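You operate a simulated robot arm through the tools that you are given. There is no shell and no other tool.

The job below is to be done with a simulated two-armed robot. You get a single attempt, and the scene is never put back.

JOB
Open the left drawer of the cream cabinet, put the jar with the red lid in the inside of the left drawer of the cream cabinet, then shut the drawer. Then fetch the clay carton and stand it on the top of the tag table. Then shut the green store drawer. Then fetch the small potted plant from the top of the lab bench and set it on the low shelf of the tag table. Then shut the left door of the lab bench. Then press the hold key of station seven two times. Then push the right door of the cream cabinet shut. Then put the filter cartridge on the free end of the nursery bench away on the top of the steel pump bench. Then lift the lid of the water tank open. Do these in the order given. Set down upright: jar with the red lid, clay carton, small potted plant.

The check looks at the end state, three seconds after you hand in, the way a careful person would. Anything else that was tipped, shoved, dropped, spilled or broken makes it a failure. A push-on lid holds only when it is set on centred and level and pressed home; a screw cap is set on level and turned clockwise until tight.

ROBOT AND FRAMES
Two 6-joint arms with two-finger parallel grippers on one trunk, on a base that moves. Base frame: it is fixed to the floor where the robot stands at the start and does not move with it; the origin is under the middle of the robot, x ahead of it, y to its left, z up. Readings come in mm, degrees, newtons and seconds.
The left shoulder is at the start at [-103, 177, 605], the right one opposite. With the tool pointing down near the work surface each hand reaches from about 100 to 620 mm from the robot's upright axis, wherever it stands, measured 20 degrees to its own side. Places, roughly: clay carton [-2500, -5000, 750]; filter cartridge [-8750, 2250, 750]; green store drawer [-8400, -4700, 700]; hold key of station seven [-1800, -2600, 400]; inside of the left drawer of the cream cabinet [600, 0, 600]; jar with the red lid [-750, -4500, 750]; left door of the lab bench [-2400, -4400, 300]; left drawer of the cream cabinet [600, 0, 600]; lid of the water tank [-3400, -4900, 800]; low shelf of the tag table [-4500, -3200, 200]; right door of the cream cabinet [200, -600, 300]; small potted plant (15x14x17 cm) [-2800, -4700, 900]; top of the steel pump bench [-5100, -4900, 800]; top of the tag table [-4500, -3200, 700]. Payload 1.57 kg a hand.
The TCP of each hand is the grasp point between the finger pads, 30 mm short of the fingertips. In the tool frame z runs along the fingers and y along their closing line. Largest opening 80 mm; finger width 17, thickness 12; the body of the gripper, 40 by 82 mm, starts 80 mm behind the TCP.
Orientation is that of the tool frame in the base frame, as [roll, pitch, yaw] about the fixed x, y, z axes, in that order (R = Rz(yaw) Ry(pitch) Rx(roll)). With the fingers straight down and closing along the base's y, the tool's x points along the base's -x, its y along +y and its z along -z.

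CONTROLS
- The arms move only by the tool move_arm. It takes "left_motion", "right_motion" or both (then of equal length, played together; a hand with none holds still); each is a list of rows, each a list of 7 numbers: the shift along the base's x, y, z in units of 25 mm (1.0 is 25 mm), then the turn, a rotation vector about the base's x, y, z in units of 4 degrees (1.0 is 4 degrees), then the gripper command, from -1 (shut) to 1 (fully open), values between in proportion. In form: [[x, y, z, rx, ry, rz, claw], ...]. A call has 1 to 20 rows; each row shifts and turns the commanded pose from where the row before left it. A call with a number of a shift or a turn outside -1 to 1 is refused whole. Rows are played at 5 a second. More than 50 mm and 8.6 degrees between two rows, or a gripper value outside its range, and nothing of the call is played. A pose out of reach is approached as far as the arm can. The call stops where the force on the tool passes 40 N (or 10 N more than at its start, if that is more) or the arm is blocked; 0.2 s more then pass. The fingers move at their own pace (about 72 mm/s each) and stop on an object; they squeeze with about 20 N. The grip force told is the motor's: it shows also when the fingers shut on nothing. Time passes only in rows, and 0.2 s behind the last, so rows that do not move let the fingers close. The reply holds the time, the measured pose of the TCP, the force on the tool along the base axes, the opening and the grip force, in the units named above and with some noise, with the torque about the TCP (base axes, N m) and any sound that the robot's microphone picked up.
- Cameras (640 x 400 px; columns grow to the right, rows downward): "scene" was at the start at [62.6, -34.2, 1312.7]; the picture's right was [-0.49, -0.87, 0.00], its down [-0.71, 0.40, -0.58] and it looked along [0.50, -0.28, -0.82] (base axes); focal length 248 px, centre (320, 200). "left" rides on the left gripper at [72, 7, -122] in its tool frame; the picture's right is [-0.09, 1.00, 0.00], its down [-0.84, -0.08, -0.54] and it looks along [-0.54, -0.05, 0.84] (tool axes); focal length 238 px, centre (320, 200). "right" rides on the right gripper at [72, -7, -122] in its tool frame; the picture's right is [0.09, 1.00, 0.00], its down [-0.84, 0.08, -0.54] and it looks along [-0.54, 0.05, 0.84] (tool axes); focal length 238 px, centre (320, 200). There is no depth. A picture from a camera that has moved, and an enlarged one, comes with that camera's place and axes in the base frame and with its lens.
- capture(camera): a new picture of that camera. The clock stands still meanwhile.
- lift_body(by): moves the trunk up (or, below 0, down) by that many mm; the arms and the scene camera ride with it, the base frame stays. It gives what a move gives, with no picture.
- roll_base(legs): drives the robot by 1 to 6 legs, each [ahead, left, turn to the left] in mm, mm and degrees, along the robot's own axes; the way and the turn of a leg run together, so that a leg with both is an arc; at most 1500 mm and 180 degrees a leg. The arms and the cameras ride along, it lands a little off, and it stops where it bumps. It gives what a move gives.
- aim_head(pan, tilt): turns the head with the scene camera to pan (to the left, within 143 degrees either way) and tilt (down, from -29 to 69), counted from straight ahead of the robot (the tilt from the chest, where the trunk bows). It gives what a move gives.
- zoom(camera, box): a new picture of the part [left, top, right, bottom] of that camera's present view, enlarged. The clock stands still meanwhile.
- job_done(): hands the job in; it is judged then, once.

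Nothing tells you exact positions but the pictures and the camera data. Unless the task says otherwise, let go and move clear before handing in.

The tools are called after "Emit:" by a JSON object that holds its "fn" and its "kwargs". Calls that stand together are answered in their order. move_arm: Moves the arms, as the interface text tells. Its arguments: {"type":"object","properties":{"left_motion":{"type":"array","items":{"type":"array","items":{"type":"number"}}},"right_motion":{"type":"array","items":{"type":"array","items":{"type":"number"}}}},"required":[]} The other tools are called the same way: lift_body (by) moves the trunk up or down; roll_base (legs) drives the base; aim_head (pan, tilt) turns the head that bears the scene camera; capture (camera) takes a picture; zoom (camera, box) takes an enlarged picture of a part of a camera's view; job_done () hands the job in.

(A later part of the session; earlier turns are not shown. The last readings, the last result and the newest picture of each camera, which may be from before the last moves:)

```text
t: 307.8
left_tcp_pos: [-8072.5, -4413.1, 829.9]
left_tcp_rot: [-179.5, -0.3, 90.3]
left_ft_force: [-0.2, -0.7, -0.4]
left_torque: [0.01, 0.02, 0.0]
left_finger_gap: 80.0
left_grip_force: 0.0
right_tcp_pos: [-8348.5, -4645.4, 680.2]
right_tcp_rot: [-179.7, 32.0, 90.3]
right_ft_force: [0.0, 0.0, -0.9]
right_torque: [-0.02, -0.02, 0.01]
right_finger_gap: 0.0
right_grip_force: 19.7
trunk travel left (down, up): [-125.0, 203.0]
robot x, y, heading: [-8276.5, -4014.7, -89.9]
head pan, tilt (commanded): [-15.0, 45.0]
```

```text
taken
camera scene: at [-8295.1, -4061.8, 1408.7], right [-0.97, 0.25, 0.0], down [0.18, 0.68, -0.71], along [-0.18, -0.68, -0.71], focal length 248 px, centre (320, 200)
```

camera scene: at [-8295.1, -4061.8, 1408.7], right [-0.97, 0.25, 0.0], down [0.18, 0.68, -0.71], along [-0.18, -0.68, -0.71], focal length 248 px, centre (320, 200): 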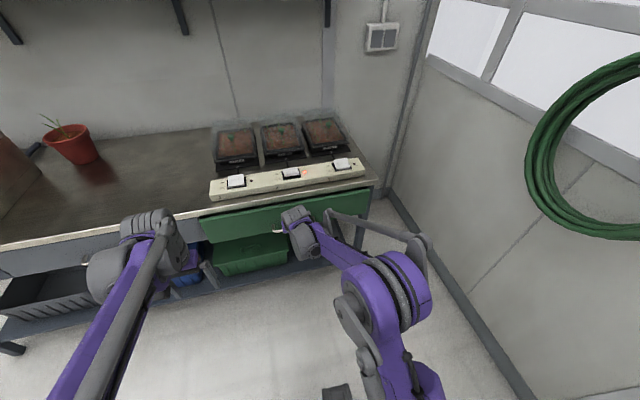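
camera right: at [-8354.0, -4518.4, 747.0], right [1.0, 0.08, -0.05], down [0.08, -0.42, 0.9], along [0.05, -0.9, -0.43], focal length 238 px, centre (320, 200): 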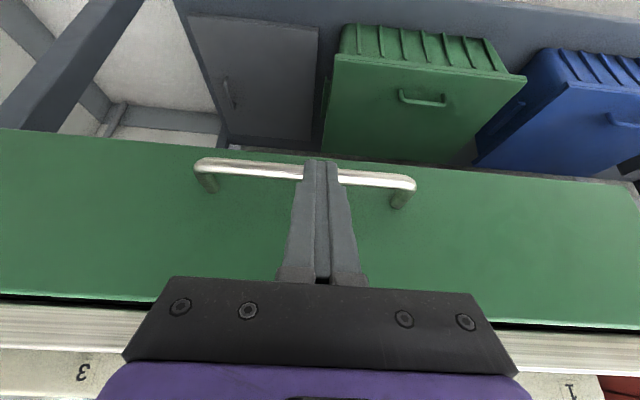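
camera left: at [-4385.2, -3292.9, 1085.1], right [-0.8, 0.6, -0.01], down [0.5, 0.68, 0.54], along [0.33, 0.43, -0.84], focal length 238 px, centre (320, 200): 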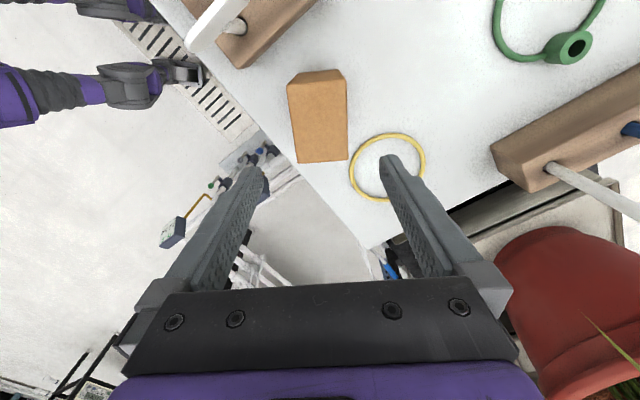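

Emit:
{"fn": "move_arm", "kwargs": {"right_motion": [[0, 0, -0.3, 0, 0, 0, -1], [0, -0.2, 0, 0, 0, 0, -1], [0, -0.2, 0, 0, 0, 0, -1], [0, -0.2, 0, 0, 0, 0, -1], [0, -0.2, 0, 0, 0, 0, -1], [0, -0.2, 0, 0, 0, 0, -1], [0, -0.2, 0, 0, 0, 0, -1], [0, -0.2, 0, 0, 0, 0, -1]]}}

Emit:
{"fn": "capture", "kwargs": {"camera": "right"}}

Emit:
{"fn": "zoom", "kwargs": {"camera": "scene", "box": [180, 150, 400, 290]}}

```text
t: 309.3
left_tcp_pos: [-8071.9, -4412.6, 829.5]
left_tcp_rot: [-179.4, -0.3, 90.4]
left_ft_force: [-0.5, -0.2, -0.3]
left_torque: [0.01, 0.0, 0.01]
left_finger_gap: 80.0
left_grip_force: 0.1
right_tcp_pos: [-8348.7, -4667.3, 670.9]
right_tcp_rot: [-179.8, 31.3, 90.2]
right_ft_force: [0.0, 7.5, -1.8]
right_torque: [0.19, -0.02, 0.01]
right_finger_gap: 0.0
right_grip_force: 20.1
trunk travel left (down, up): [-125.0, 203.0]
robot x, y, heading: [-8275.2, -4011.0, -90.0]
head pan, tilt (commanded): [-15.0, 45.0]
stopped in row 7 (right hand): the force on the tool passed its limit at 46 N (the readings are from after the stop); the commanded pose is now the measured one
```

```text
taken
camera right: at [-8354.5, -4542.3, 739.1], right [1.0, 0.08, -0.05], down [0.08, -0.43, 0.9], along [0.05, -0.9, -0.44], focal length 238 px, centre (320, 200)
```

right: 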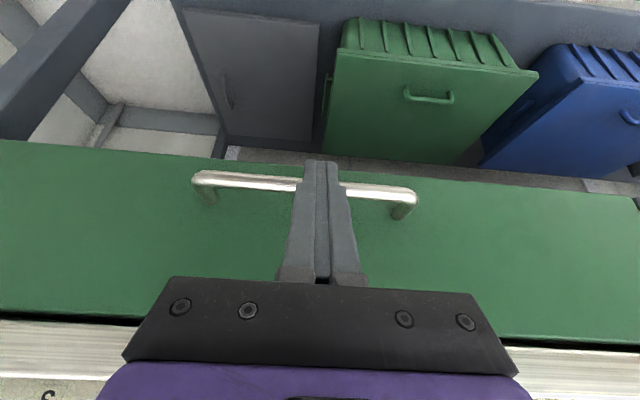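

```text
2.86 times, centred on (290, 220) of scene
camera zoom: at [-8295.1, -4062.0, 1408.7], right [-0.97, 0.26, 0.0], down [0.18, 0.68, -0.71], along [-0.18, -0.68, -0.71], focal length 709 px, centre (406, 143)
```

zoom: 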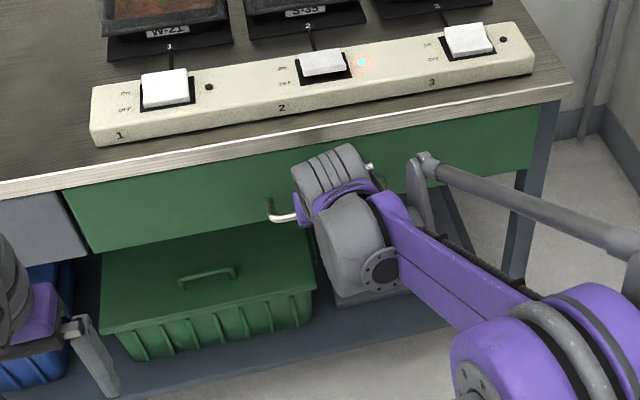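

The drawer hit its stop and sits flush with its neighbour. I'll back the hand off, straighten it and retract.

Emit:
{"fn": "move_arm", "kwargs": {"right_motion": [[0, 0.8, 0, 0, 0, 0, -1], [0, 0.9, 0, 0, 0, 0, -1], [0, 0.9, 0, 0, 0, 0, -1], [0, 0.9, 0.3, 1, 0, 0, -1], [0, 0.9, 0.5, 1, 0, 0, -1], [0, 0.9, 0.8, 1, 0, 0, -1], [0, 0.9, 0.8, 1, 0, 0, -1], [-0.4, 0.9, 0.9, 1, 0, 0, 0], [-0.5, 0.9, 0.9, 1, 0, 0, 1], [-0.5, 0.9, 0.9, 1, 0, 0, 1], [-0.8, 0.5, 0.9, 0.8, 0, 0, 1], [-0.8, 0, 0.9, 0, 0, 0, 1], [-0.8, 0, 0.9, 0, 0, 0, 1], [-0.8, 0, 0.9, 0, 0, 0, 1], [-0.5, 0, 0.9, 0, 0, 0, 1], [0, 0, 0.9, 0, 0, 0, 1]]}}

Emit:
{"fn": "zoom", "kwargs": {"camera": "scene", "box": [160, 140, 400, 290]}}

```text
t: 312.7
left_tcp_pos: [-8072.9, -4412.7, 830.5]
left_tcp_rot: [-179.5, -0.4, 90.4]
left_ft_force: [-0.5, -0.2, -0.9]
left_torque: [0.0, 0.03, 0.01]
left_finger_gap: 79.9
left_grip_force: 0.1
right_tcp_pos: [-8476.2, -4434.9, 938.8]
right_tcp_rot: [-180.0, 0.2, 90.2]
right_ft_force: [0.4, 0.2, -0.4]
right_torque: [0.02, -0.01, 0.02]
right_finger_gap: 80.3
right_grip_force: 0.1
trunk travel left (down, up): [-125.0, 203.0]
robot x, y, heading: [-8277.8, -4008.3, -89.9]
head pan, tilt (commanded): [-15.0, 45.0]
```

```text
2.67 times, centred on (280, 215) of scene
camera zoom: at [-8295.1, -4060.9, 1408.8], right [-0.97, 0.25, 0.0], down [0.18, 0.68, -0.71], along [-0.18, -0.68, -0.71], focal length 662 px, centre (427, 160)
```

zoom: 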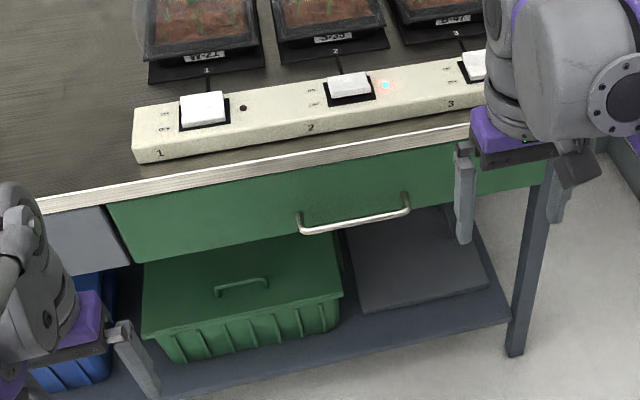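

The green drawer is shut. Next is the potted plant on the lab bench; I'll slide back east along the walkway, hands tucked in.

Emit:
{"fn": "move_arm", "kwargs": {"left_motion": [[0, 0.7, 0.5, 0, 0, 0, 1], [0, 0.7, 0.5, 0, 0, 0, 1], [0, 0.7, 0.5, 0, 0, 0, 1], [0, 0.7, 0.5, 0, 0, 0, 1]], "right_motion": [[0, 0.7, 0, 0, 0, 0, 1], [0, 0.7, 0, 0, 0, 0, 1], [0, 0.7, 0, 0, 0, 0, 1], [0, 0.7, 0, 0, 0, 0, 1]]}}

Emit:
{"fn": "roll_base", "kwargs": {"legs": [[-140, 0, 0], [0, 1400, 0], [0, 1200, 0]]}}

Emit:
{"fn": "aim_head", "kwargs": {"pan": 40, "tilt": 20}}

Emit:
{"fn": "capture", "kwargs": {"camera": "scene"}}

```text
t: 313.7
left_tcp_pos: [-8073.2, -4340.6, 881.2]
left_tcp_rot: [-179.4, -0.3, 90.3]
left_ft_force: [-0.5, -0.8, -0.2]
left_torque: [0.02, 0.05, 0.04]
left_finger_gap: 79.9
left_grip_force: 0.0
right_tcp_pos: [-8477.5, -4362.4, 935.2]
right_tcp_rot: [-179.9, 0.3, 90.2]
right_ft_force: [0.1, 0.4, 0.6]
right_torque: [-0.04, -0.02, -0.01]
right_finger_gap: 79.9
right_grip_force: 0.1
trunk travel left (down, up): [-125.0, 203.0]
robot x, y, heading: [-8277.2, -4011.5, -89.8]
head pan, tilt (commanded): [-15.0, 45.0]
```

```text
t: 337.6
left_tcp_pos: [-5438.7, -4081.2, 880.7]
left_tcp_rot: [-179.5, -0.4, 94.6]
left_ft_force: [-0.1, -0.3, 0.1]
left_torque: [0.02, 0.03, 0.01]
left_finger_gap: 80.3
left_grip_force: 0.0
right_tcp_pos: [-5839.3, -4133.6, 936.4]
right_tcp_rot: [-179.9, 0.2, 94.4]
right_ft_force: [0.5, 0.1, 0.1]
right_torque: [-0.01, 0.01, 0.03]
right_finger_gap: 80.3
right_grip_force: 0.2
trunk travel left (down, up): [-125.0, 203.0]
robot x, y, heading: [-5665.0, -3763.5, -85.9]
head pan, tilt (commanded): [-15.0, 45.0]
```

```text
t: 338.8
left_tcp_pos: [-5437.8, -4080.4, 881.4]
left_tcp_rot: [-179.5, -0.3, 94.6]
left_ft_force: [-0.5, -0.6, -0.1]
left_torque: [-0.01, 0.02, -0.01]
left_finger_gap: 80.2
left_grip_force: 0.0
right_tcp_pos: [-5838.3, -4133.9, 935.8]
right_tcp_rot: [-179.9, 0.2, 94.4]
right_ft_force: [-0.4, -0.9, 0.7]
right_torque: [0.0, 0.01, 0.0]
right_finger_gap: 79.9
right_grip_force: 0.0
trunk travel left (down, up): [-125.0, 203.0]
robot x, y, heading: [-5662.0, -3766.4, -85.9]
head pan, tilt (commanded): [40.0, 20.0]
```

```text
taken
camera scene: at [-5599.7, -3805.0, 1447.4], right [-0.71, -0.7, 0.0], down [-0.24, 0.24, -0.94], along [0.66, -0.67, -0.34], focal length 248 px, centre (320, 200)
```

scene: 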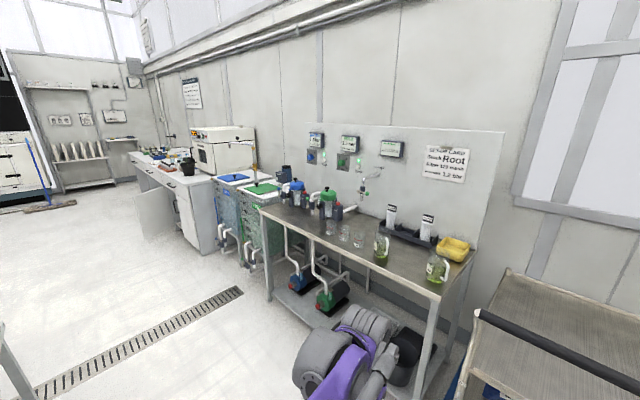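

I can see the steel pump bench and the water tanks to my left. I'll correct heading and continue sliding east past the tag table.

Emit:
{"fn": "roll_base", "kwargs": {"legs": [[170, 0, -4], [0, 1400, -1]]}}

Emit:
{"fn": "roll_base", "kwargs": {"legs": [[0, 1300, 0]]}}

Emit:
{"fn": "aim_head", "kwargs": {"pan": 0, "tilt": 35}}

Emit:
{"fn": "capture", "kwargs": {"camera": "scene"}}

```text
t: 352.3
left_tcp_pos: [-4074.6, -4286.9, 880.7]
left_tcp_rot: [-179.5, -0.3, 88.8]
left_ft_force: [-0.4, -1.3, -0.7]
left_torque: [-0.03, 0.0, 0.01]
left_finger_gap: 79.9
left_grip_force: 0.0
right_tcp_pos: [-4476.4, -4298.9, 935.3]
right_tcp_rot: [-179.9, 0.2, 88.6]
right_ft_force: [1.0, -0.5, 0.2]
right_torque: [0.0, -0.02, 0.04]
right_finger_gap: 79.8
right_grip_force: 0.1
trunk travel left (down, up): [-125.0, 203.0]
robot x, y, heading: [-4268.6, -3951.8, -91.3]
head pan, tilt (commanded): [40.0, 20.0]
```

```text
t: 363.8
left_tcp_pos: [-2780.6, -4318.4, 880.1]
left_tcp_rot: [-179.5, -0.4, 88.9]
left_ft_force: [0.3, 0.1, -0.3]
left_torque: [0.03, 0.03, 0.02]
left_finger_gap: 79.7
left_grip_force: 0.1
right_tcp_pos: [-3184.4, -4329.7, 935.3]
right_tcp_rot: [-179.9, 0.1, 88.6]
right_ft_force: [-0.8, 0.1, -0.5]
right_torque: [0.02, 0.04, -0.02]
right_finger_gap: 80.1
right_grip_force: 0.0
trunk travel left (down, up): [-125.0, 203.0]
robot x, y, heading: [-2974.9, -3986.6, -91.2]
head pan, tilt (commanded): [40.0, 20.0]
```

```text
t: 364.9
left_tcp_pos: [-2782.4, -4317.9, 880.6]
left_tcp_rot: [-179.5, -0.3, 88.7]
left_ft_force: [-0.4, 0.0, -0.4]
left_torque: [0.01, 0.01, 0.01]
left_finger_gap: 80.3
left_grip_force: 0.1
right_tcp_pos: [-3185.0, -4330.2, 936.0]
right_tcp_rot: [-180.0, 0.2, 88.6]
right_ft_force: [0.8, 0.4, 0.1]
right_torque: [-0.03, 0.01, 0.01]
right_finger_gap: 80.0
right_grip_force: 0.1
trunk travel left (down, up): [-125.0, 203.0]
robot x, y, heading: [-2974.6, -3984.2, -91.2]
head pan, tilt (commanded): [0.0, 35.0]
```

```text
taken
camera scene: at [-2974.2, -4042.4, 1423.6], right [-1.0, 0.02, 0.0], down [0.01, 0.57, -0.82], along [-0.02, -0.82, -0.57], focal length 248 px, centre (320, 200)
```

scene: 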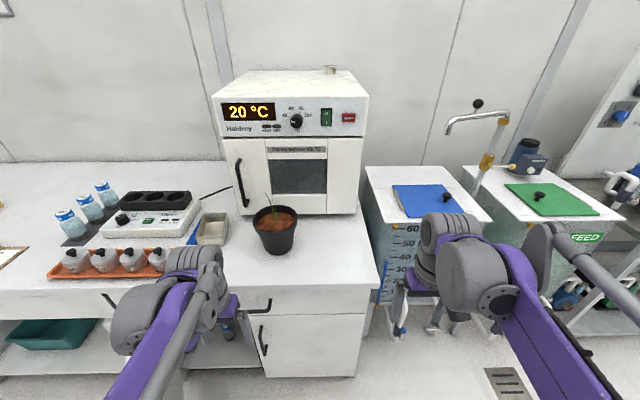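

I'm in front of the plant now, near [-2847, -4631]. I'll zoom in on the pot to plan the grip.

Emit:
{"fn": "zoom", "kwargs": {"camera": "scene", "box": [225, 170, 325, 270]}}

```text
4.00 times, centred on (275, 220) of scene
camera zoom: at [-2974.2, -4042.4, 1423.6], right [-1.0, 0.02, 0.0], down [0.01, 0.57, -0.82], along [-0.02, -0.82, -0.57], focal length 993 px, centre (500, 120)
```

zoom: 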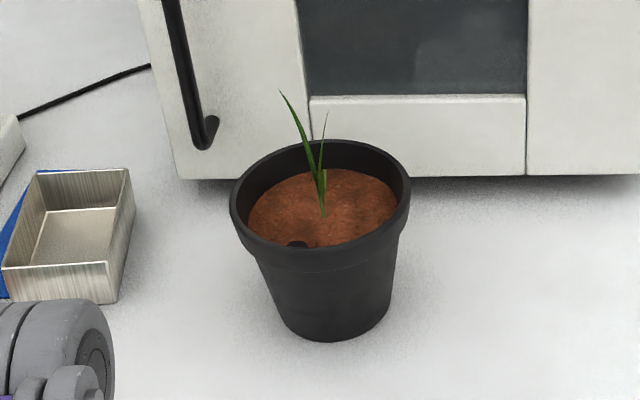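

The pot rim is about 140 mm across, rim top near z 913, centre near [-2845, -4675]; it's best held by the rim with both hands, tilted forward so I can slide it under the tag table. I'll first test in the air that both hands can reach that low, tilted pose.

Emit:
{"fn": "lift_body", "kwargs": {"by": -125}}

Emit:
{"fn": "move_arm", "kwargs": {"left_motion": [[-0.245, -0.2, -0.88, -0.5625, 0, 0, 0], [-0.245, -0.2, -0.88, -0.5625, 0, 0, 0], [-0.245, -0.2, -0.88, -0.5625, 0, 0, 0], [-0.245, -0.2, -0.88, -0.5625, 0, 0, 0], [-0.245, -0.2, -0.88, -0.5625, 0, 0, 0], [-0.245, -0.2, -0.88, -0.5625, 0, 0, 0], [-0.245, -0.2, -0.88, -0.5625, 0, 0, 0], [-0.245, -0.2, -0.88, -0.5625, 0, 0, 0], [-0.245, -0.2, -0.88, -0.5625, 0, 0, 0], [-0.245, -0.2, -0.88, -0.5625, 0, 0, 0], [-0.245, -0.2, -0.88, -0.5625, 0, 0, 0], [-0.245, -0.2, -0.88, -0.5625, 0, 0, 0], [-0.245, -0.2, -0.88, -0.5625, 0, 0, 0], [-0.245, -0.2, -0.88, -0.5625, 0, 0, 0], [-0.245, -0.2, -0.88, -0.5625, 0, 0, 0], [-0.245, -0.2, -0.88, -0.5625, 0, 0, 0], [-0.245, -0.2, -0.88, -0.5625, 0, 0, 0], [-0.245, -0.2, -0.88, -0.5625, 0, 0, 0], [-0.245, -0.2, -0.88, -0.5625, 0, 0, 0], [-0.245, -0.2, -0.88, -0.5625, 0, 0, 0]]}}

Emit:
{"fn": "aim_head", "kwargs": {"pan": 0, "tilt": 60}}

Emit:
{"fn": "capture", "kwargs": {"camera": "scene"}}

```text
t: 366.4
left_tcp_pos: [-2781.5, -4317.2, 756.5]
left_tcp_rot: [-179.5, -0.3, 88.7]
left_ft_force: [0.0, 0.2, 0.5]
left_torque: [-0.01, -0.01, 0.02]
left_finger_gap: 79.9
left_grip_force: 0.1
right_tcp_pos: [-3186.2, -4330.8, 811.2]
right_tcp_rot: [-179.8, 0.2, 88.6]
right_ft_force: [-0.4, 0.3, 0.2]
right_torque: [0.03, 0.02, 0.01]
right_finger_gap: 80.2
right_grip_force: 0.0
trunk travel left (down, up): [0.0, 328.0]
robot x, y, heading: [-2973.3, -3981.6, -91.4]
head pan, tilt (commanded): [0.0, 35.0]
```

```text
t: 370.6
left_tcp_pos: [-2916.0, -4481.5, 354.5]
left_tcp_rot: [179.3, 44.6, 88.3]
left_ft_force: [-0.4, -0.6, 0.5]
left_torque: [-0.02, 0.03, -0.01]
left_finger_gap: 40.2
left_grip_force: 0.2
left hand out of reach, approached as far as the arm can: row 16, 17, 18, 19, 20
right_tcp_pos: [-3184.1, -4329.4, 810.3]
right_tcp_rot: [-179.9, 0.2, 88.7]
right_ft_force: [-0.5, 0.1, 0.8]
right_torque: [0.02, -0.01, -0.03]
right_finger_gap: 79.8
right_grip_force: 0.0
trunk travel left (down, up): [0.0, 328.0]
robot x, y, heading: [-2974.8, -3987.6, -91.7]
head pan, tilt (commanded): [0.0, 35.0]
```

```text
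t: 371.5
left_tcp_pos: [-2915.3, -4479.9, 353.5]
left_tcp_rot: [179.4, 44.6, 88.3]
left_ft_force: [-0.1, 0.5, -0.1]
left_torque: [0.02, 0.02, 0.02]
left_finger_gap: 40.0
left_grip_force: 0.0
right_tcp_pos: [-3185.5, -4330.1, 811.2]
right_tcp_rot: [-179.9, 0.3, 88.6]
right_ft_force: [0.4, -0.3, -0.4]
right_torque: [0.02, 0.04, -0.02]
right_finger_gap: 79.9
right_grip_force: 0.1
trunk travel left (down, up): [0.0, 328.0]
robot x, y, heading: [-2976.7, -3980.9, -91.5]
head pan, tilt (commanded): [0.0, 60.0]
```

```text
taken
camera scene: at [-2974.6, -4057.5, 1262.5], right [-1.0, 0.02, 0.0], down [0.02, 0.87, -0.5], along [-0.01, -0.5, -0.87], focal length 248 px, centre (320, 200)
```

scene: 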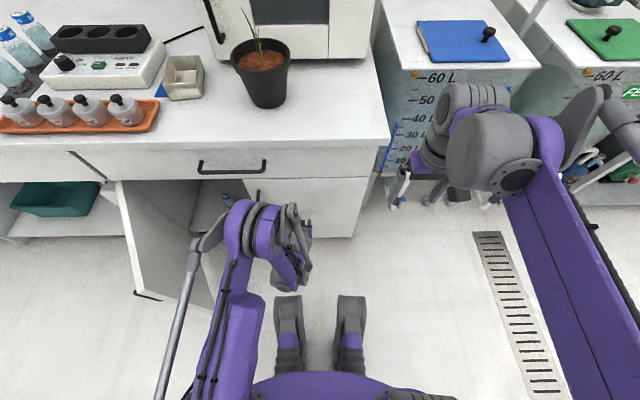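

Tilted 45° the hand only gets down to about z 350. I'll test a more upright hand for the low reach.

Emit:
{"fn": "move_arm", "kwargs": {"left_motion": [[0, 0.2, 0, 0.9, 0, 0, 0], [0, 0.2, 0, 0.9, 0, 0, 0], [0, 0.2, 0, 0.9, 0, 0, 0], [0, 0.2, 0, 0.9, 0, 0, 0], [0, 0.2, 0, 0.9, 0, 0, 0], [0, 0.2, 0, 0.9, 0, 0, 0], [0, 0.2, 0, 0.9, 0, 0, 0], [0, 0, -0.5, 0.9, 0, 0, 0], [0, 0, -0.5, 0, 0, 0, 0], [0, 0, -0.5, 0, 0, 0, 0], [0, 0, -0.5, 0, 0, 0, 0]]}}

Emit:
{"fn": "capture", "kwargs": {"camera": "scene"}}

```text
t: 373.9
left_tcp_pos: [-2917.4, -4445.3, 303.8]
left_tcp_rot: [-179.8, 16.0, 88.8]
left_ft_force: [0.2, 0.3, 1.2]
left_torque: [0.0, 0.01, 0.03]
left_finger_gap: 40.2
left_grip_force: 0.0
right_tcp_pos: [-3184.9, -4329.9, 810.5]
right_tcp_rot: [-179.9, 0.2, 88.5]
right_ft_force: [-0.3, -0.1, 0.2]
right_torque: [-0.01, 0.02, 0.0]
right_finger_gap: 80.1
right_grip_force: 0.1
trunk travel left (down, up): [0.0, 328.0]
robot x, y, heading: [-2976.0, -3981.6, -91.6]
head pan, tilt (commanded): [0.0, 60.0]
```

```text
taken
camera scene: at [-2974.6, -4057.5, 1262.5], right [-1.0, 0.02, 0.0], down [0.02, 0.87, -0.5], along [-0.01, -0.5, -0.87], focal length 248 px, centre (320, 200)
```

scene: 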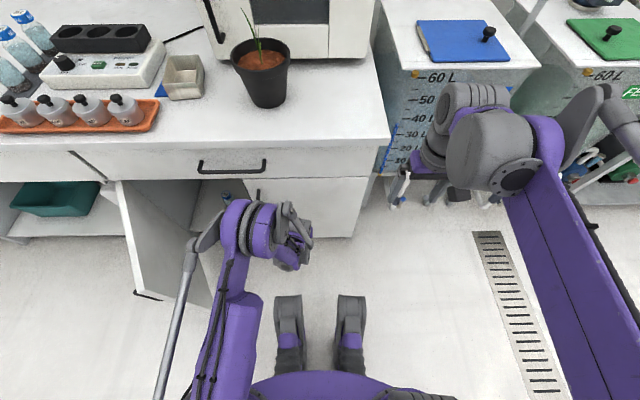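

Near-vertical the hand gets down to z≈304 at 463 mm ahead, which should do. I'll check how far forward it can go at that low height with a modest tilt (there's room before the bench).

Emit:
{"fn": "roll_base", "kwargs": {"legs": [[-150, 0, 1.5]]}}

Emit:
{"fn": "move_arm", "kwargs": {"left_motion": [[0, -0.8, 0.3, -0.5, 0, 0, 0], [0, -0.8, 0.3, -0.5, 0, 0, 0], [0, -0.8, 0.3, -0.5, 0, 0, 0], [0, -0.8, 0.3, -0.5, 0, 0, 0], [0, 0, 0, 0, 0, 0, 0]]}}

Emit:
{"fn": "capture", "kwargs": {"camera": "scene"}}

```text
t: 375.3
left_tcp_pos: [-2905.8, -4293.8, 303.9]
left_tcp_rot: [-179.8, 16.0, 90.2]
left_ft_force: [-0.7, -0.3, -0.5]
left_torque: [0.01, -0.04, 0.02]
left_finger_gap: 39.9
left_grip_force: 0.0
right_tcp_pos: [-3175.2, -4186.6, 810.2]
right_tcp_rot: [-179.9, 0.4, 89.9]
right_ft_force: [0.0, -0.4, -1.1]
right_torque: [0.0, 0.0, 0.03]
right_finger_gap: 80.4
right_grip_force: 0.1
trunk travel left (down, up): [0.0, 328.0]
robot x, y, heading: [-2972.4, -3836.2, -89.9]
head pan, tilt (commanded): [0.0, 60.0]
```

```text
t: 376.5
left_tcp_pos: [-2905.0, -4374.1, 332.8]
left_tcp_rot: [-179.9, 23.9, 90.0]
left_ft_force: [0.2, 0.1, -0.6]
left_torque: [0.0, -0.01, -0.02]
left_finger_gap: 40.1
left_grip_force: 0.0
right_tcp_pos: [-3175.2, -4185.8, 810.3]
right_tcp_rot: [-179.9, 0.2, 90.0]
right_ft_force: [-0.1, 0.4, -0.9]
right_torque: [0.0, 0.01, -0.04]
right_finger_gap: 80.1
right_grip_force: 0.0
trunk travel left (down, up): [0.0, 328.0]
robot x, y, heading: [-2972.4, -3832.8, -90.1]
head pan, tilt (commanded): [0.0, 60.0]
```

```text
taken
camera scene: at [-2971.1, -3908.7, 1262.5], right [-1.0, 0.0, 0.0], down [0.0, 0.87, -0.5], along [0.0, -0.5, -0.87], focal length 248 px, centre (320, 200)
```

scene: 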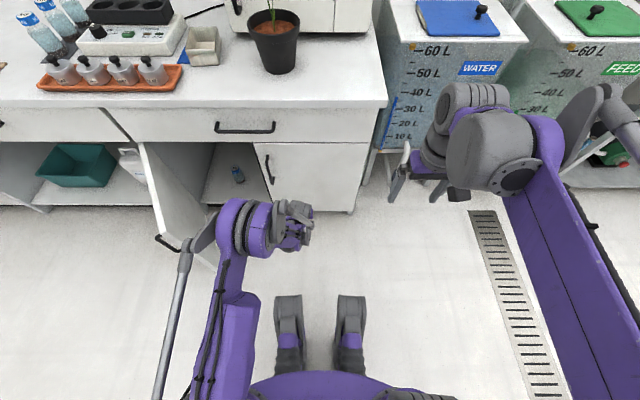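

Reaching 540 mm ahead at z≈333 works with a 24° tilt, so the plan is sound. I'll set both hands level at that tilt, 140 mm apart, above rim height, ready to approach the plant.

Emit:
{"fn": "lift_body", "kwargs": {"by": 250}}

Emit:
{"fn": "move_arm", "kwargs": {"left_motion": [[0, 0.17, 0.95, 0, 0, 0, 0], [0, 0.17, 0.95, 0, 0, 0, 0], [0, 0.17, 0.95, 0, 0, 0, 0], [0, 0.17, 0.95, 0, 0, 0, 0], [0, 0.17, 0.95, 0, 0, 0, 0], [0, 0.17, 0.95, 0, 0, 0, 0], [0, 0.17, 0.95, 0, 0, 0, 0], [0, 0.17, 0.95, 0, 0, 0, 0], [0, 0.17, 0.95, 0, 0, 0, 0], [0, 0.17, 0.95, 0, 0, 0, 0], [0, 0.17, 0.95, 0, 0, 0, 0], [0, 0.17, 0.95, 0, 0, 0, 0], [0, 0.17, 0.95, 0, 0, 0, 0], [0, 0.17, 0.95, 0, 0, 0, 0], [0, 0.17, 0.95, 0, 0, 0, 0], [0, 0.17, 0.9, 0, 0, 0, 0]], "right_motion": [[0.333, -0.295, -0.24, -0.375, 0, 0, 0], [0.333, -0.295, -0.24, -0.375, 0, 0, 0], [0.333, -0.295, -0.24, -0.375, 0, 0, 0], [0.333, -0.295, -0.24, -0.375, 0, 0, 0], [0.333, -0.295, -0.24, -0.375, 0, 0, 0], [0.333, -0.295, -0.24, -0.375, 0, 0, 0], [0.333, -0.295, -0.24, -0.375, 0, 0, 0], [0.333, -0.295, -0.24, -0.375, 0, 0, 0], [0.333, -0.295, -0.24, -0.375, 0, 0, 0], [0.333, -0.295, -0.24, -0.375, 0, 0, 0], [0.333, -0.295, -0.24, -0.375, 0, 0, 0], [0.333, -0.295, -0.24, -0.375, 0, 0, 0], [0.333, -0.295, -0.24, -0.375, 0, 0, 0], [0.333, -0.295, -0.24, -0.375, 0, 0, 0], [0.333, -0.295, -0.24, -0.375, 0, 0, 0], [0.333, -0.295, -0.24, -0.375, 0, 0, 0]]}}

Emit:
{"fn": "capture", "kwargs": {"camera": "scene"}}

```text
t: 379.1
left_tcp_pos: [-2905.9, -4373.4, 583.0]
left_tcp_rot: [-179.9, 23.9, 90.2]
left_ft_force: [0.2, 0.1, 0.3]
left_torque: [-0.01, -0.01, 0.03]
left_finger_gap: 40.0
left_grip_force: 0.0
right_tcp_pos: [-3175.3, -4185.4, 1060.1]
right_tcp_rot: [-179.9, 0.3, 90.0]
right_ft_force: [-0.8, 0.6, -0.7]
right_torque: [-0.03, -0.01, 0.01]
right_finger_gap: 80.1
right_grip_force: 0.0
trunk travel left (down, up): [-250.0, 78.0]
robot x, y, heading: [-2972.0, -3831.4, -90.0]
head pan, tilt (commanded): [0.0, 60.0]
```

```text
t: 382.5
left_tcp_pos: [-2904.9, -4306.8, 960.7]
left_tcp_rot: [-179.7, 23.9, 90.1]
left_ft_force: [-0.2, 0.3, 0.5]
left_torque: [0.0, -0.02, -0.04]
left_finger_gap: 39.9
left_grip_force: 0.0
right_tcp_pos: [-3040.6, -4303.0, 965.7]
right_tcp_rot: [179.9, 24.4, 90.0]
right_ft_force: [-0.9, -0.8, -0.3]
right_torque: [-0.01, -0.02, 0.03]
right_finger_gap: 40.1
right_grip_force: 0.1
trunk travel left (down, up): [-250.0, 78.0]
robot x, y, heading: [-2970.1, -3835.3, -89.9]
head pan, tilt (commanded): [0.0, 60.0]
```

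```text
taken
camera scene: at [-2970.9, -3858.9, 1513.3], right [-1.0, 0.0, 0.0], down [0.0, 0.87, -0.5], along [0.0, -0.5, -0.87], focal length 248 px, centre (320, 200)
```

scene: 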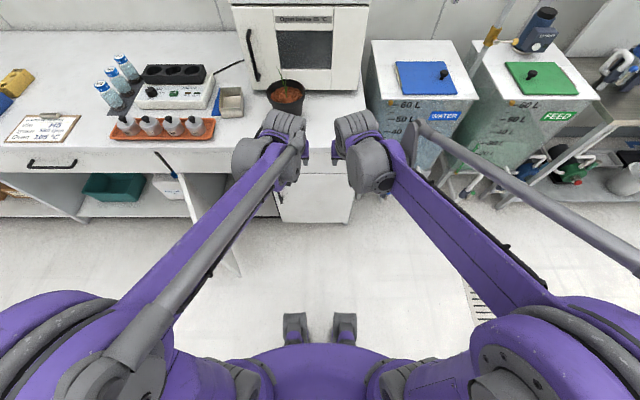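

Both hands are level and pitched. I'll line up with the plant and approach it.

Emit:
{"fn": "roll_base", "kwargs": {"legs": [[0, 125, 0], [240, 0, 0]]}}

Emit:
{"fn": "capture", "kwargs": {"camera": "scene"}}

Emit:
{"fn": "capture", "kwargs": {"camera": "left"}}

Emit:
{"fn": "capture", "kwargs": {"camera": "right"}}

```text
t: 385.6
left_tcp_pos: [-2779.7, -4538.2, 961.3]
left_tcp_rot: [-179.7, 23.9, 90.1]
left_ft_force: [0.4, 0.3, -0.1]
left_torque: [0.01, 0.02, 0.01]
left_finger_gap: 39.9
left_grip_force: 0.0
right_tcp_pos: [-2914.6, -4533.0, 965.6]
right_tcp_rot: [-179.9, 24.1, 90.1]
right_ft_force: [0.3, -0.1, 0.4]
right_torque: [-0.01, -0.01, -0.02]
right_finger_gap: 40.0
right_grip_force: 0.1
trunk travel left (down, up): [-250.0, 78.0]
robot x, y, heading: [-2847.3, -4064.2, -90.1]
head pan, tilt (commanded): [0.0, 60.0]
```

```text
taken
camera scene: at [-2845.2, -4090.0, 1513.3], right [-1.0, 0.0, 0.0], down [0.0, 0.87, -0.5], along [0.0, -0.5, -0.87], focal length 248 px, centre (320, 200)
```

scene: 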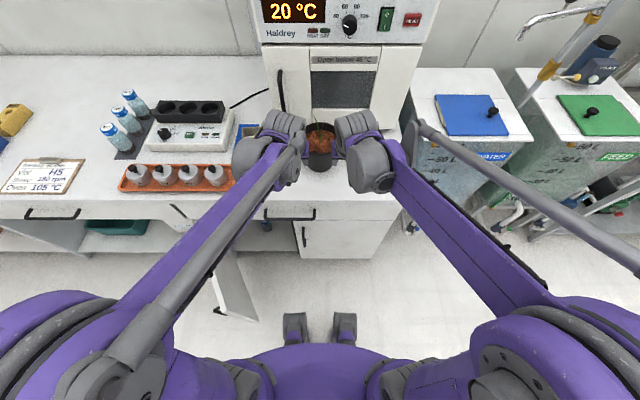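

```text
taken
camera left: at [-2772.5, -4424.0, 1044.5], right [1.0, -0.08, 0.03], down [-0.07, -0.55, 0.83], along [-0.05, -0.83, -0.55], focal length 238 px, centre (320, 200)
```

left: 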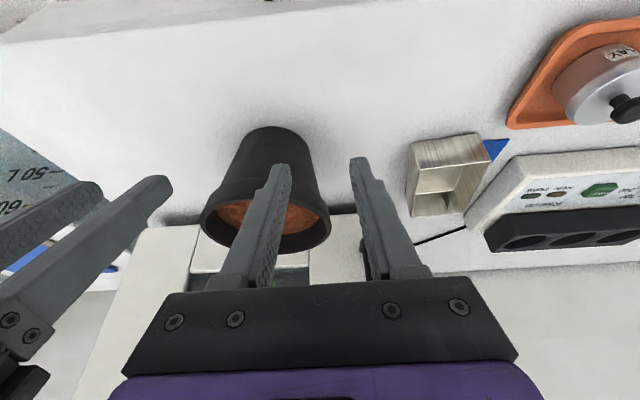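

```text
taken
camera right: at [-2921.5, -4418.2, 1047.1], right [1.0, 0.08, -0.04], down [0.08, -0.54, 0.84], along [0.05, -0.84, -0.55], focal length 238 px, centre (320, 200)
```

right: 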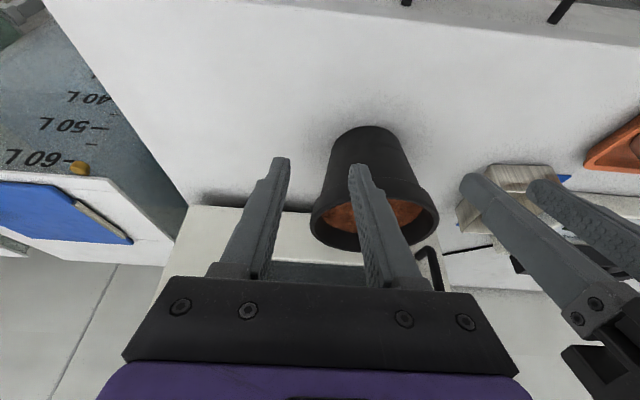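

Both cameras agree on the pot centre near [-2847, -4677], rim z≈915. I'll roll in another 110 mm with the hands still above the rim and look again.

Emit:
{"fn": "roll_base", "kwargs": {"legs": [[110, 0, 0]]}}

Emit:
{"fn": "capture", "kwargs": {"camera": "left"}}

Emit:
{"fn": "capture", "kwargs": {"camera": "right"}}

Emit:
{"fn": "zoom", "kwargs": {"camera": "scene", "box": [240, 80, 400, 180]}}

```text
t: 386.8
left_tcp_pos: [-2779.7, -4647.8, 961.6]
left_tcp_rot: [-179.8, 24.0, 90.2]
left_ft_force: [0.5, 0.5, 0.2]
left_torque: [0.0, -0.01, 0.01]
left_finger_gap: 40.1
left_grip_force: 0.1
right_tcp_pos: [-2914.8, -4644.4, 965.0]
right_tcp_rot: [-180.0, 24.3, 90.1]
right_ft_force: [-0.1, -0.6, 0.1]
right_torque: [0.0, -0.01, -0.01]
right_finger_gap: 40.0
right_grip_force: 0.0
trunk travel left (down, up): [-250.0, 78.0]
robot x, y, heading: [-2846.8, -4174.1, -89.9]
head pan, tilt (commanded): [0.0, 60.0]
```

```text
taken
camera left: at [-2771.7, -4533.5, 1044.5], right [1.0, -0.08, 0.03], down [-0.07, -0.55, 0.83], along [-0.05, -0.83, -0.55], focal length 238 px, centre (320, 200)
```

left: 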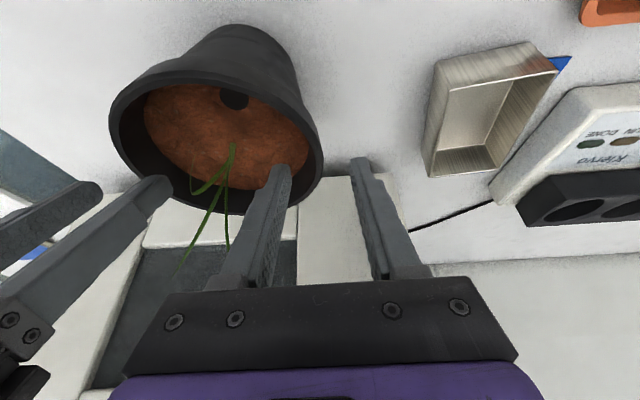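

```text
taken
camera right: at [-2920.6, -4528.1, 1047.1], right [1.0, 0.09, -0.04], down [0.08, -0.54, 0.84], along [0.05, -0.84, -0.54], focal length 238 px, centre (320, 200)
```

right: 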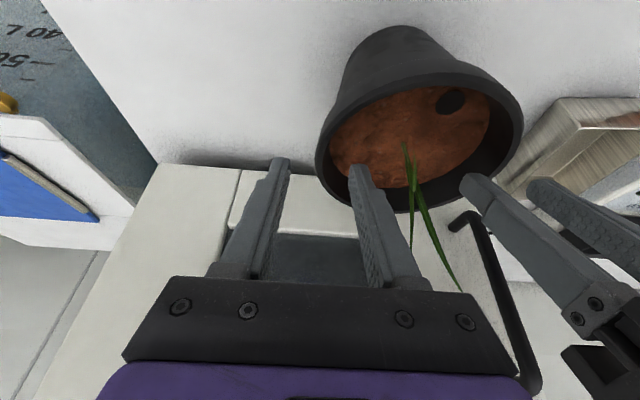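

```text
4.00 times, centred on (320, 130) of scene
camera zoom: at [-2845.1, -4199.7, 1513.3], right [-1.0, 0.0, 0.0], down [0.0, 0.87, -0.5], along [0.0, -0.5, -0.87], focal length 993 px, centre (320, 480)
```

zoom: 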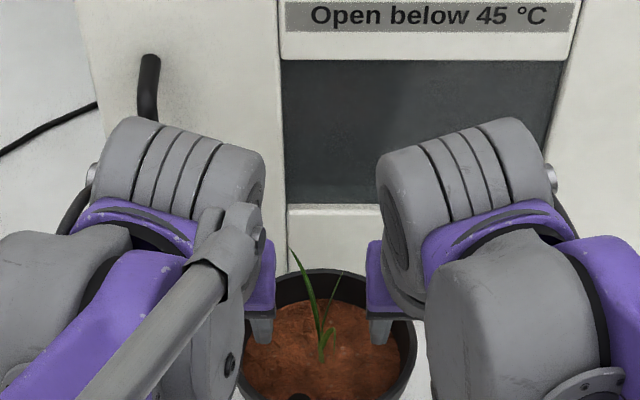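

The rim edges lie right between the finger tips on both sides. I'll move in the last 25 mm and lower the finger tips over the rim.

Emit:
{"fn": "move_arm", "kwargs": {"left_motion": [[0, -0.5, 0, 0, 0, 0, 0], [0, -0.47, 0, 0, 0, 0, 0], [0, 0, -0.5, 0, 0, 0, 0], [0, 0, -0.5, 0, 0, 0, 0], [0, 0, -0.5, 0, 0, 0, 0], [0, 0, 0, 0, 0, 0, 0]], "right_motion": [[0, -0.55, 0, 0, 0, 0, 0], [0, -0.55, 0, 0, 0, 0, 0], [0, 0, -0.55, 0, 0, 0, 0], [0, 0, -0.55, 0, 0, 0, 0], [0, 0, -0.54, 0, 0, 0, 0], [0, 0, 0, 0, 0, 0, 0]]}}

Emit:
{"fn": "capture", "kwargs": {"camera": "left"}}

Emit:
{"fn": "capture", "kwargs": {"camera": "right"}}

```text
t: 388.0
left_tcp_pos: [-2778.5, -4671.5, 930.4]
left_tcp_rot: [-179.8, 24.2, 90.1]
left_ft_force: [1.5, 4.7, 13.2]
left_torque: [0.1, 0.24, -0.1]
left_finger_gap: 39.2
left_grip_force: 0.0
right_tcp_pos: [-2914.0, -4671.6, 930.0]
right_tcp_rot: [179.9, 24.8, 90.0]
right_ft_force: [-0.9, 3.5, 18.4]
right_torque: [0.07, -0.39, -0.02]
right_finger_gap: 39.4
right_grip_force: 0.1
trunk travel left (down, up): [-250.0, 78.0]
robot x, y, heading: [-2848.1, -4172.8, -90.2]
head pan, tilt (commanded): [0.0, 60.0]
stopped in row 5 (right hand): the force on the tool passed its limit at 53 N (the readings are from after the stop); the commanded pose is now the measured one
```

```text
taken
camera left: at [-2771.3, -4557.0, 1013.2], right [1.0, -0.08, 0.03], down [-0.07, -0.54, 0.84], along [-0.05, -0.84, -0.54], focal length 238 px, centre (320, 200)
```

left: 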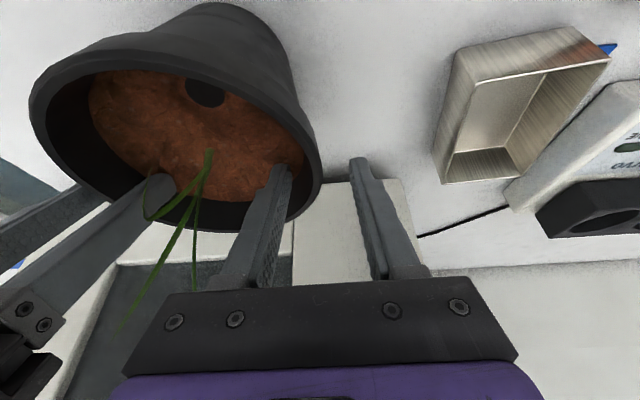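

```text
taken
camera right: at [-2920.5, -4554.1, 1011.8], right [1.0, 0.08, -0.04], down [0.08, -0.53, 0.84], along [0.05, -0.84, -0.54], focal length 238 px, centre (320, 200)
```

right: 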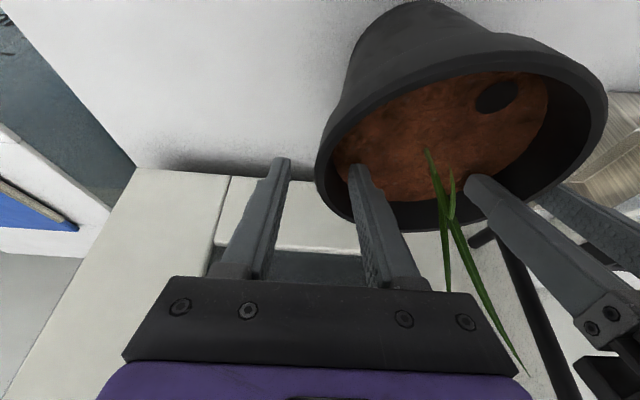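

The inner fingertips have touched soil, so the rim overlap is about 15 mm. I'll lift 2 mm off the soil and close both hands on the rim.

Emit:
{"fn": "move_arm", "kwargs": {"left_motion": [[0, 0, 0.1, 0, 0, 0, 0], [0, 0, 0, 0, 0, 0, -0.5], [0, 0, 0, 0, 0, 0, -1], [0, 0, 0, 0, 0, 0, -1], [0, 0, 0, 0, 0, 0, -1]], "right_motion": [[0, 0, 0.1, 0, 0, 0, 0], [0, 0, 0, 0, 0, 0, -0.5], [0, 0, 0, 0, 0, 0, -1], [0, 0, 0, 0, 0, 0, -1], [0, 0, 0, 0, 0, 0, -1]]}}

Emit:
{"fn": "capture", "kwargs": {"camera": "left"}}

Emit:
{"fn": "capture", "kwargs": {"camera": "right"}}

```text
t: 389.0
left_tcp_pos: [-2782.5, -4671.2, 930.8]
left_tcp_rot: [-179.1, 24.1, 90.2]
left_ft_force: [-1.3, 2.3, 3.0]
left_torque: [0.05, 0.38, -0.22]
left_finger_gap: 11.9
left_grip_force: 20.1
right_tcp_pos: [-2908.6, -4672.9, 931.9]
right_tcp_rot: [179.2, 24.9, 90.1]
right_ft_force: [2.4, 1.4, 1.4]
right_torque: [-0.14, -0.57, 0.25]
right_finger_gap: 9.8
right_grip_force: 20.3
trunk travel left (down, up): [-250.0, 78.0]
robot x, y, heading: [-2841.7, -4177.1, -90.0]
head pan, tilt (commanded): [0.0, 60.0]
stopped in row 4 (right hand): the force on the tool passed its limit at 41 N (the readings are from after the stop); the commanded pose is now the measured one
```

```text
taken
camera left: at [-2773.9, -4557.9, 1014.6], right [1.0, -0.09, 0.03], down [-0.07, -0.54, 0.84], along [-0.06, -0.84, -0.55], focal length 238 px, centre (320, 200)
```

left: 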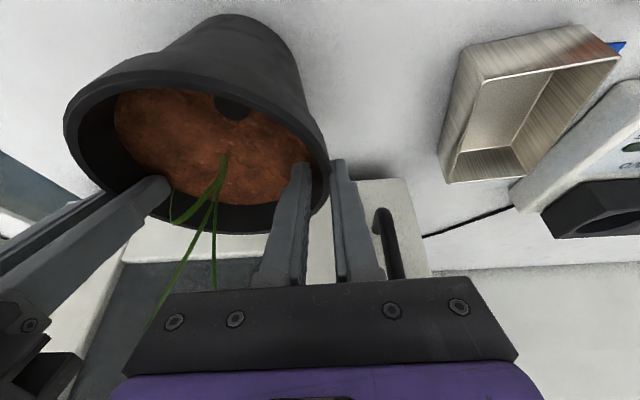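

```text
taken
camera right: at [-2916.7, -4555.7, 1013.4], right [1.0, 0.09, -0.03], down [0.07, -0.53, 0.84], along [0.06, -0.84, -0.54], focal length 238 px, centre (320, 200)
```

right: 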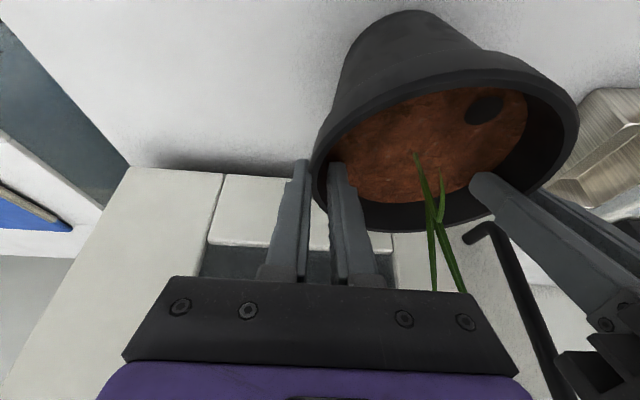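

Both hands hold the rim. I'll lift a little, both together, and read the load.

Emit:
{"fn": "move_arm", "kwargs": {"left_motion": [[0, 0, 0.15, 0, 0, 0, -1], [0, 0, 0.25, 0, 0, 0, -1], [0, 0, 0.4, 0, 0, 0, -1], [0, 0, 0.4, 0, 0, 0, -1], [0, 0, 0, 0, 0, 0, -1]], "right_motion": [[0, 0, 0.15, 0, 0, 0, -1], [0, 0, 0.25, 0, 0, 0, -1], [0, 0, 0.4, 0, 0, 0, -1], [0, 0, 0.4, 0, 0, 0, -1], [0, 0, 0, 0, 0, 0, -1]]}}

Emit:
{"fn": "capture", "kwargs": {"camera": "left"}}

Emit:
{"fn": "capture", "kwargs": {"camera": "right"}}

Emit:
{"fn": "zoom", "kwargs": {"camera": "scene", "box": [240, 80, 400, 180]}}

```text
t: 390.2
left_tcp_pos: [-2781.4, -4674.1, 961.8]
left_tcp_rot: [-179.2, 24.1, 90.2]
left_ft_force: [-5.1, -1.7, -4.7]
left_torque: [-0.24, 0.5, 0.06]
left_finger_gap: 9.4
left_grip_force: 20.1
right_tcp_pos: [-2909.0, -4674.0, 962.7]
right_tcp_rot: [179.3, 24.7, 90.0]
right_ft_force: [4.6, 2.6, -5.0]
right_torque: [0.27, -0.56, 0.25]
right_finger_gap: 8.8
right_grip_force: 19.5
trunk travel left (down, up): [-250.0, 78.0]
robot x, y, heading: [-2845.3, -4177.3, -90.0]
head pan, tilt (commanded): [0.0, 60.0]
```

```text
taken
camera left: at [-2773.1, -4559.1, 1044.5], right [1.0, -0.09, 0.03], down [-0.07, -0.54, 0.84], along [-0.06, -0.83, -0.55], focal length 238 px, centre (320, 200)
```

left: 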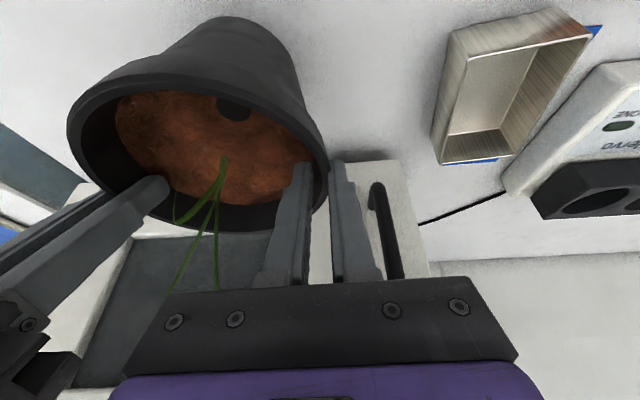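

```text
taken
camera right: at [-2916.7, -4557.2, 1043.1], right [1.0, 0.09, -0.03], down [0.07, -0.53, 0.84], along [0.06, -0.84, -0.54], focal length 238 px, centre (320, 200)
```

right: 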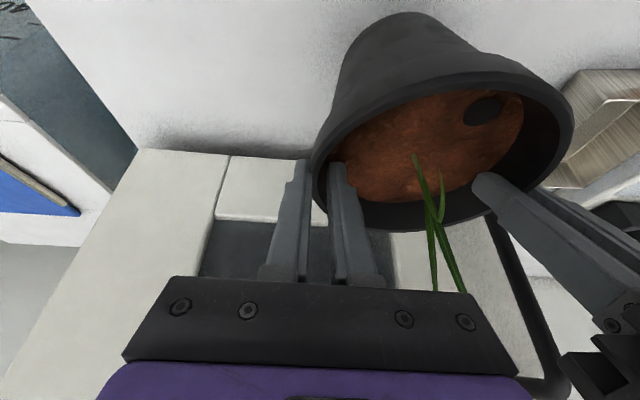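

```text
4.00 times, centred on (320, 130) of scene
camera zoom: at [-2845.1, -4200.6, 1513.3], right [-1.0, 0.0, 0.0], down [0.0, 0.87, -0.5], along [0.0, -0.5, -0.87], focal length 993 px, centre (320, 480)
```

zoom: 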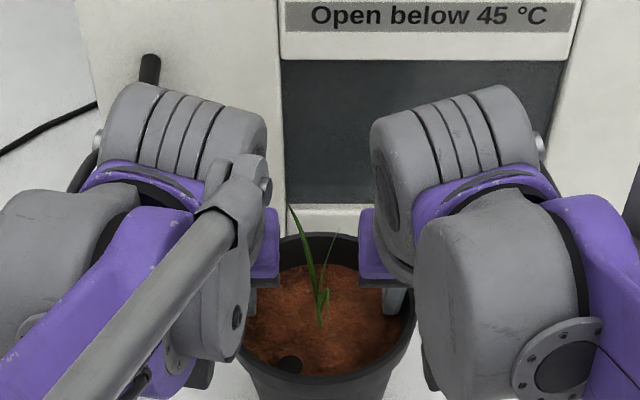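

The pot is up, about 1 kg shared evenly between the hands. I'll raise a bit with the trunk and back away from the bench.

Emit:
{"fn": "lift_body", "kwargs": {"by": 40}}

Emit:
{"fn": "roll_base", "kwargs": {"legs": [[-300, 0, 0]]}}

Emit:
{"fn": "capture", "kwargs": {"camera": "scene"}}

```text
t: 391.0
left_tcp_pos: [-2781.5, -4671.9, 1000.9]
left_tcp_rot: [-179.3, 24.0, 90.1]
left_ft_force: [-0.6, -2.4, -4.8]
left_torque: [0.01, 0.39, 0.02]
left_finger_gap: 10.0
left_grip_force: 20.3
right_tcp_pos: [-2910.4, -4673.3, 1001.7]
right_tcp_rot: [179.3, 24.8, 90.0]
right_ft_force: [1.0, 1.4, -4.2]
right_torque: [0.01, -0.51, 0.21]
right_finger_gap: 9.1
right_grip_force: 19.8
trunk travel left (down, up): [-290.0, 38.0]
robot x, y, heading: [-2845.1, -4175.3, -89.7]
head pan, tilt (commanded): [0.0, 60.0]
```

```text
t: 393.1
left_tcp_pos: [-2779.3, -4373.1, 1000.8]
left_tcp_rot: [-179.3, 23.9, 90.5]
left_ft_force: [-0.3, -2.1, -4.6]
left_torque: [0.07, 0.36, 0.08]
left_finger_gap: 9.4
left_grip_force: 20.4
right_tcp_pos: [-2908.5, -4375.5, 1001.4]
right_tcp_rot: [179.3, 24.7, 90.4]
right_ft_force: [-0.2, 2.2, -3.2]
right_torque: [-0.01, -0.49, 0.2]
right_finger_gap: 9.0
right_grip_force: 20.0
trunk travel left (down, up): [-290.0, 38.0]
robot x, y, heading: [-2847.9, -3874.0, -89.6]
head pan, tilt (commanded): [0.0, 60.0]
```

```text
taken
camera scene: at [-2846.4, -3899.9, 1557.1], right [-1.0, -0.01, 0.0], down [-0.01, 0.87, -0.5], along [0.0, -0.5, -0.87], focal length 248 px, centre (320, 200)
```

scene: 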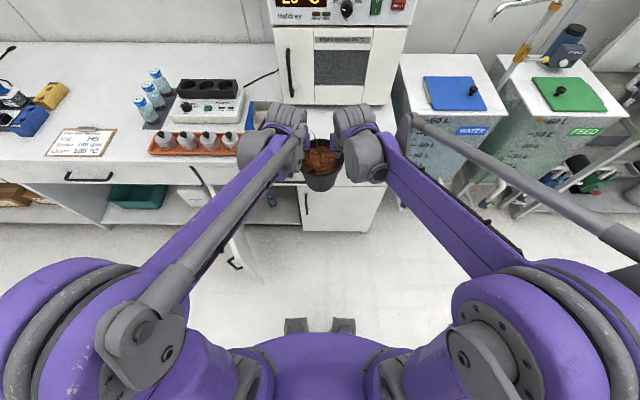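

The plant is held steadily. I'll turn west and drive toward the south side of the tag table, keeping well clear of it.

Emit:
{"fn": "roll_base", "kwargs": {"legs": [[0, 0, -90]]}}

Emit:
{"fn": "roll_base", "kwargs": {"legs": [[800, 150, 0]]}}

Emit:
{"fn": "aim_head", "kwargs": {"pan": -35, "tilt": 35}}

Emit:
{"fn": "capture", "kwargs": {"camera": "scene"}}

```text
t: 397.3
left_tcp_pos: [-3345.7, -3947.1, 1001.0]
left_tcp_rot: [-179.3, 24.0, 1.2]
left_ft_force: [-2.5, -1.4, -4.7]
left_torque: [0.42, -0.01, 0.19]
left_finger_gap: 9.3
left_grip_force: 20.5
right_tcp_pos: [-3347.7, -3820.0, 1001.5]
right_tcp_rot: [179.3, 24.8, 0.9]
right_ft_force: [3.1, 1.8, -3.3]
right_torque: [-0.41, 0.06, 0.15]
right_finger_gap: 8.7
right_grip_force: 19.7
trunk travel left (down, up): [-290.0, 38.0]
robot x, y, heading: [-2851.2, -3875.5, -179.2]
head pan, tilt (commanded): [0.0, 60.0]
```

```text
t: 401.6
left_tcp_pos: [-4141.8, -4097.5, 999.3]
left_tcp_rot: [-179.3, 24.0, -0.1]
left_ft_force: [-3.1, -1.9, -5.6]
left_torque: [0.45, -0.04, 0.22]
left_finger_gap: 9.6
left_grip_force: 20.3
right_tcp_pos: [-4140.7, -3969.4, 1001.2]
right_tcp_rot: [179.1, 24.7, -0.4]
right_ft_force: [2.6, 0.8, -4.4]
right_torque: [-0.45, 0.08, 0.23]
right_finger_gap: 9.2
right_grip_force: 20.3
trunk travel left (down, up): [-290.0, 38.0]
robot x, y, heading: [-3646.8, -4032.5, 179.7]
head pan, tilt (commanded): [0.0, 60.0]
```

```text
t: 402.6
left_tcp_pos: [-4141.3, -4098.5, 1001.1]
left_tcp_rot: [-179.3, 23.9, 0.0]
left_ft_force: [-3.2, -0.7, -4.3]
left_torque: [0.4, 0.1, 0.22]
left_finger_gap: 9.2
left_grip_force: 20.0
right_tcp_pos: [-4139.7, -3969.2, 1001.2]
right_tcp_rot: [179.3, 24.7, -0.3]
right_ft_force: [2.7, 0.6, -4.6]
right_torque: [-0.47, -0.08, 0.22]
right_finger_gap: 9.1
right_grip_force: 19.9
trunk travel left (down, up): [-290.0, 38.0]
robot x, y, heading: [-3641.1, -4036.8, 179.9]
head pan, tilt (commanded): [-35.0, 35.0]
```

```text
taken
camera scene: at [-3672.2, -3983.8, 1591.3], right [0.58, 0.82, 0.0], down [0.47, -0.33, -0.82], along [-0.67, 0.47, -0.57], focal length 248 px, centre (320, 200)
```

scene: 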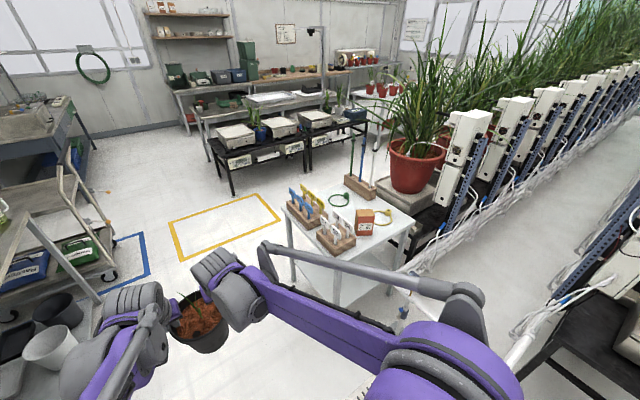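

The pot rides well. I'll zoom on the tag table to find the low shelf height and the leg positions.

Emit:
{"fn": "zoom", "kwargs": {"camera": "scene", "box": [250, 180, 430, 320]}}

```text
2.86 times, centred on (340, 250) of scene
camera zoom: at [-3672.2, -3983.8, 1591.3], right [0.58, 0.82, 0.0], down [0.47, -0.33, -0.82], along [-0.67, 0.47, -0.57], focal length 709 px, centre (263, 57)
```

zoom: 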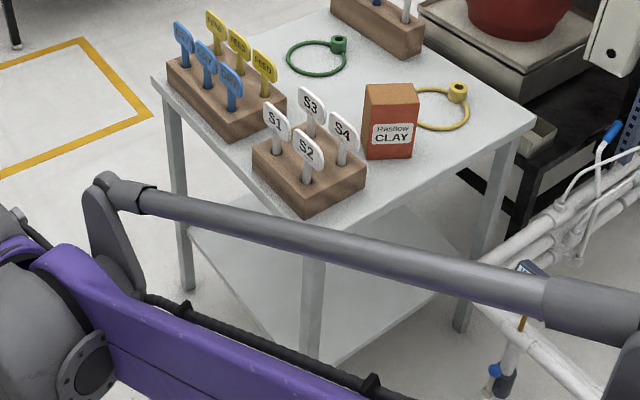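

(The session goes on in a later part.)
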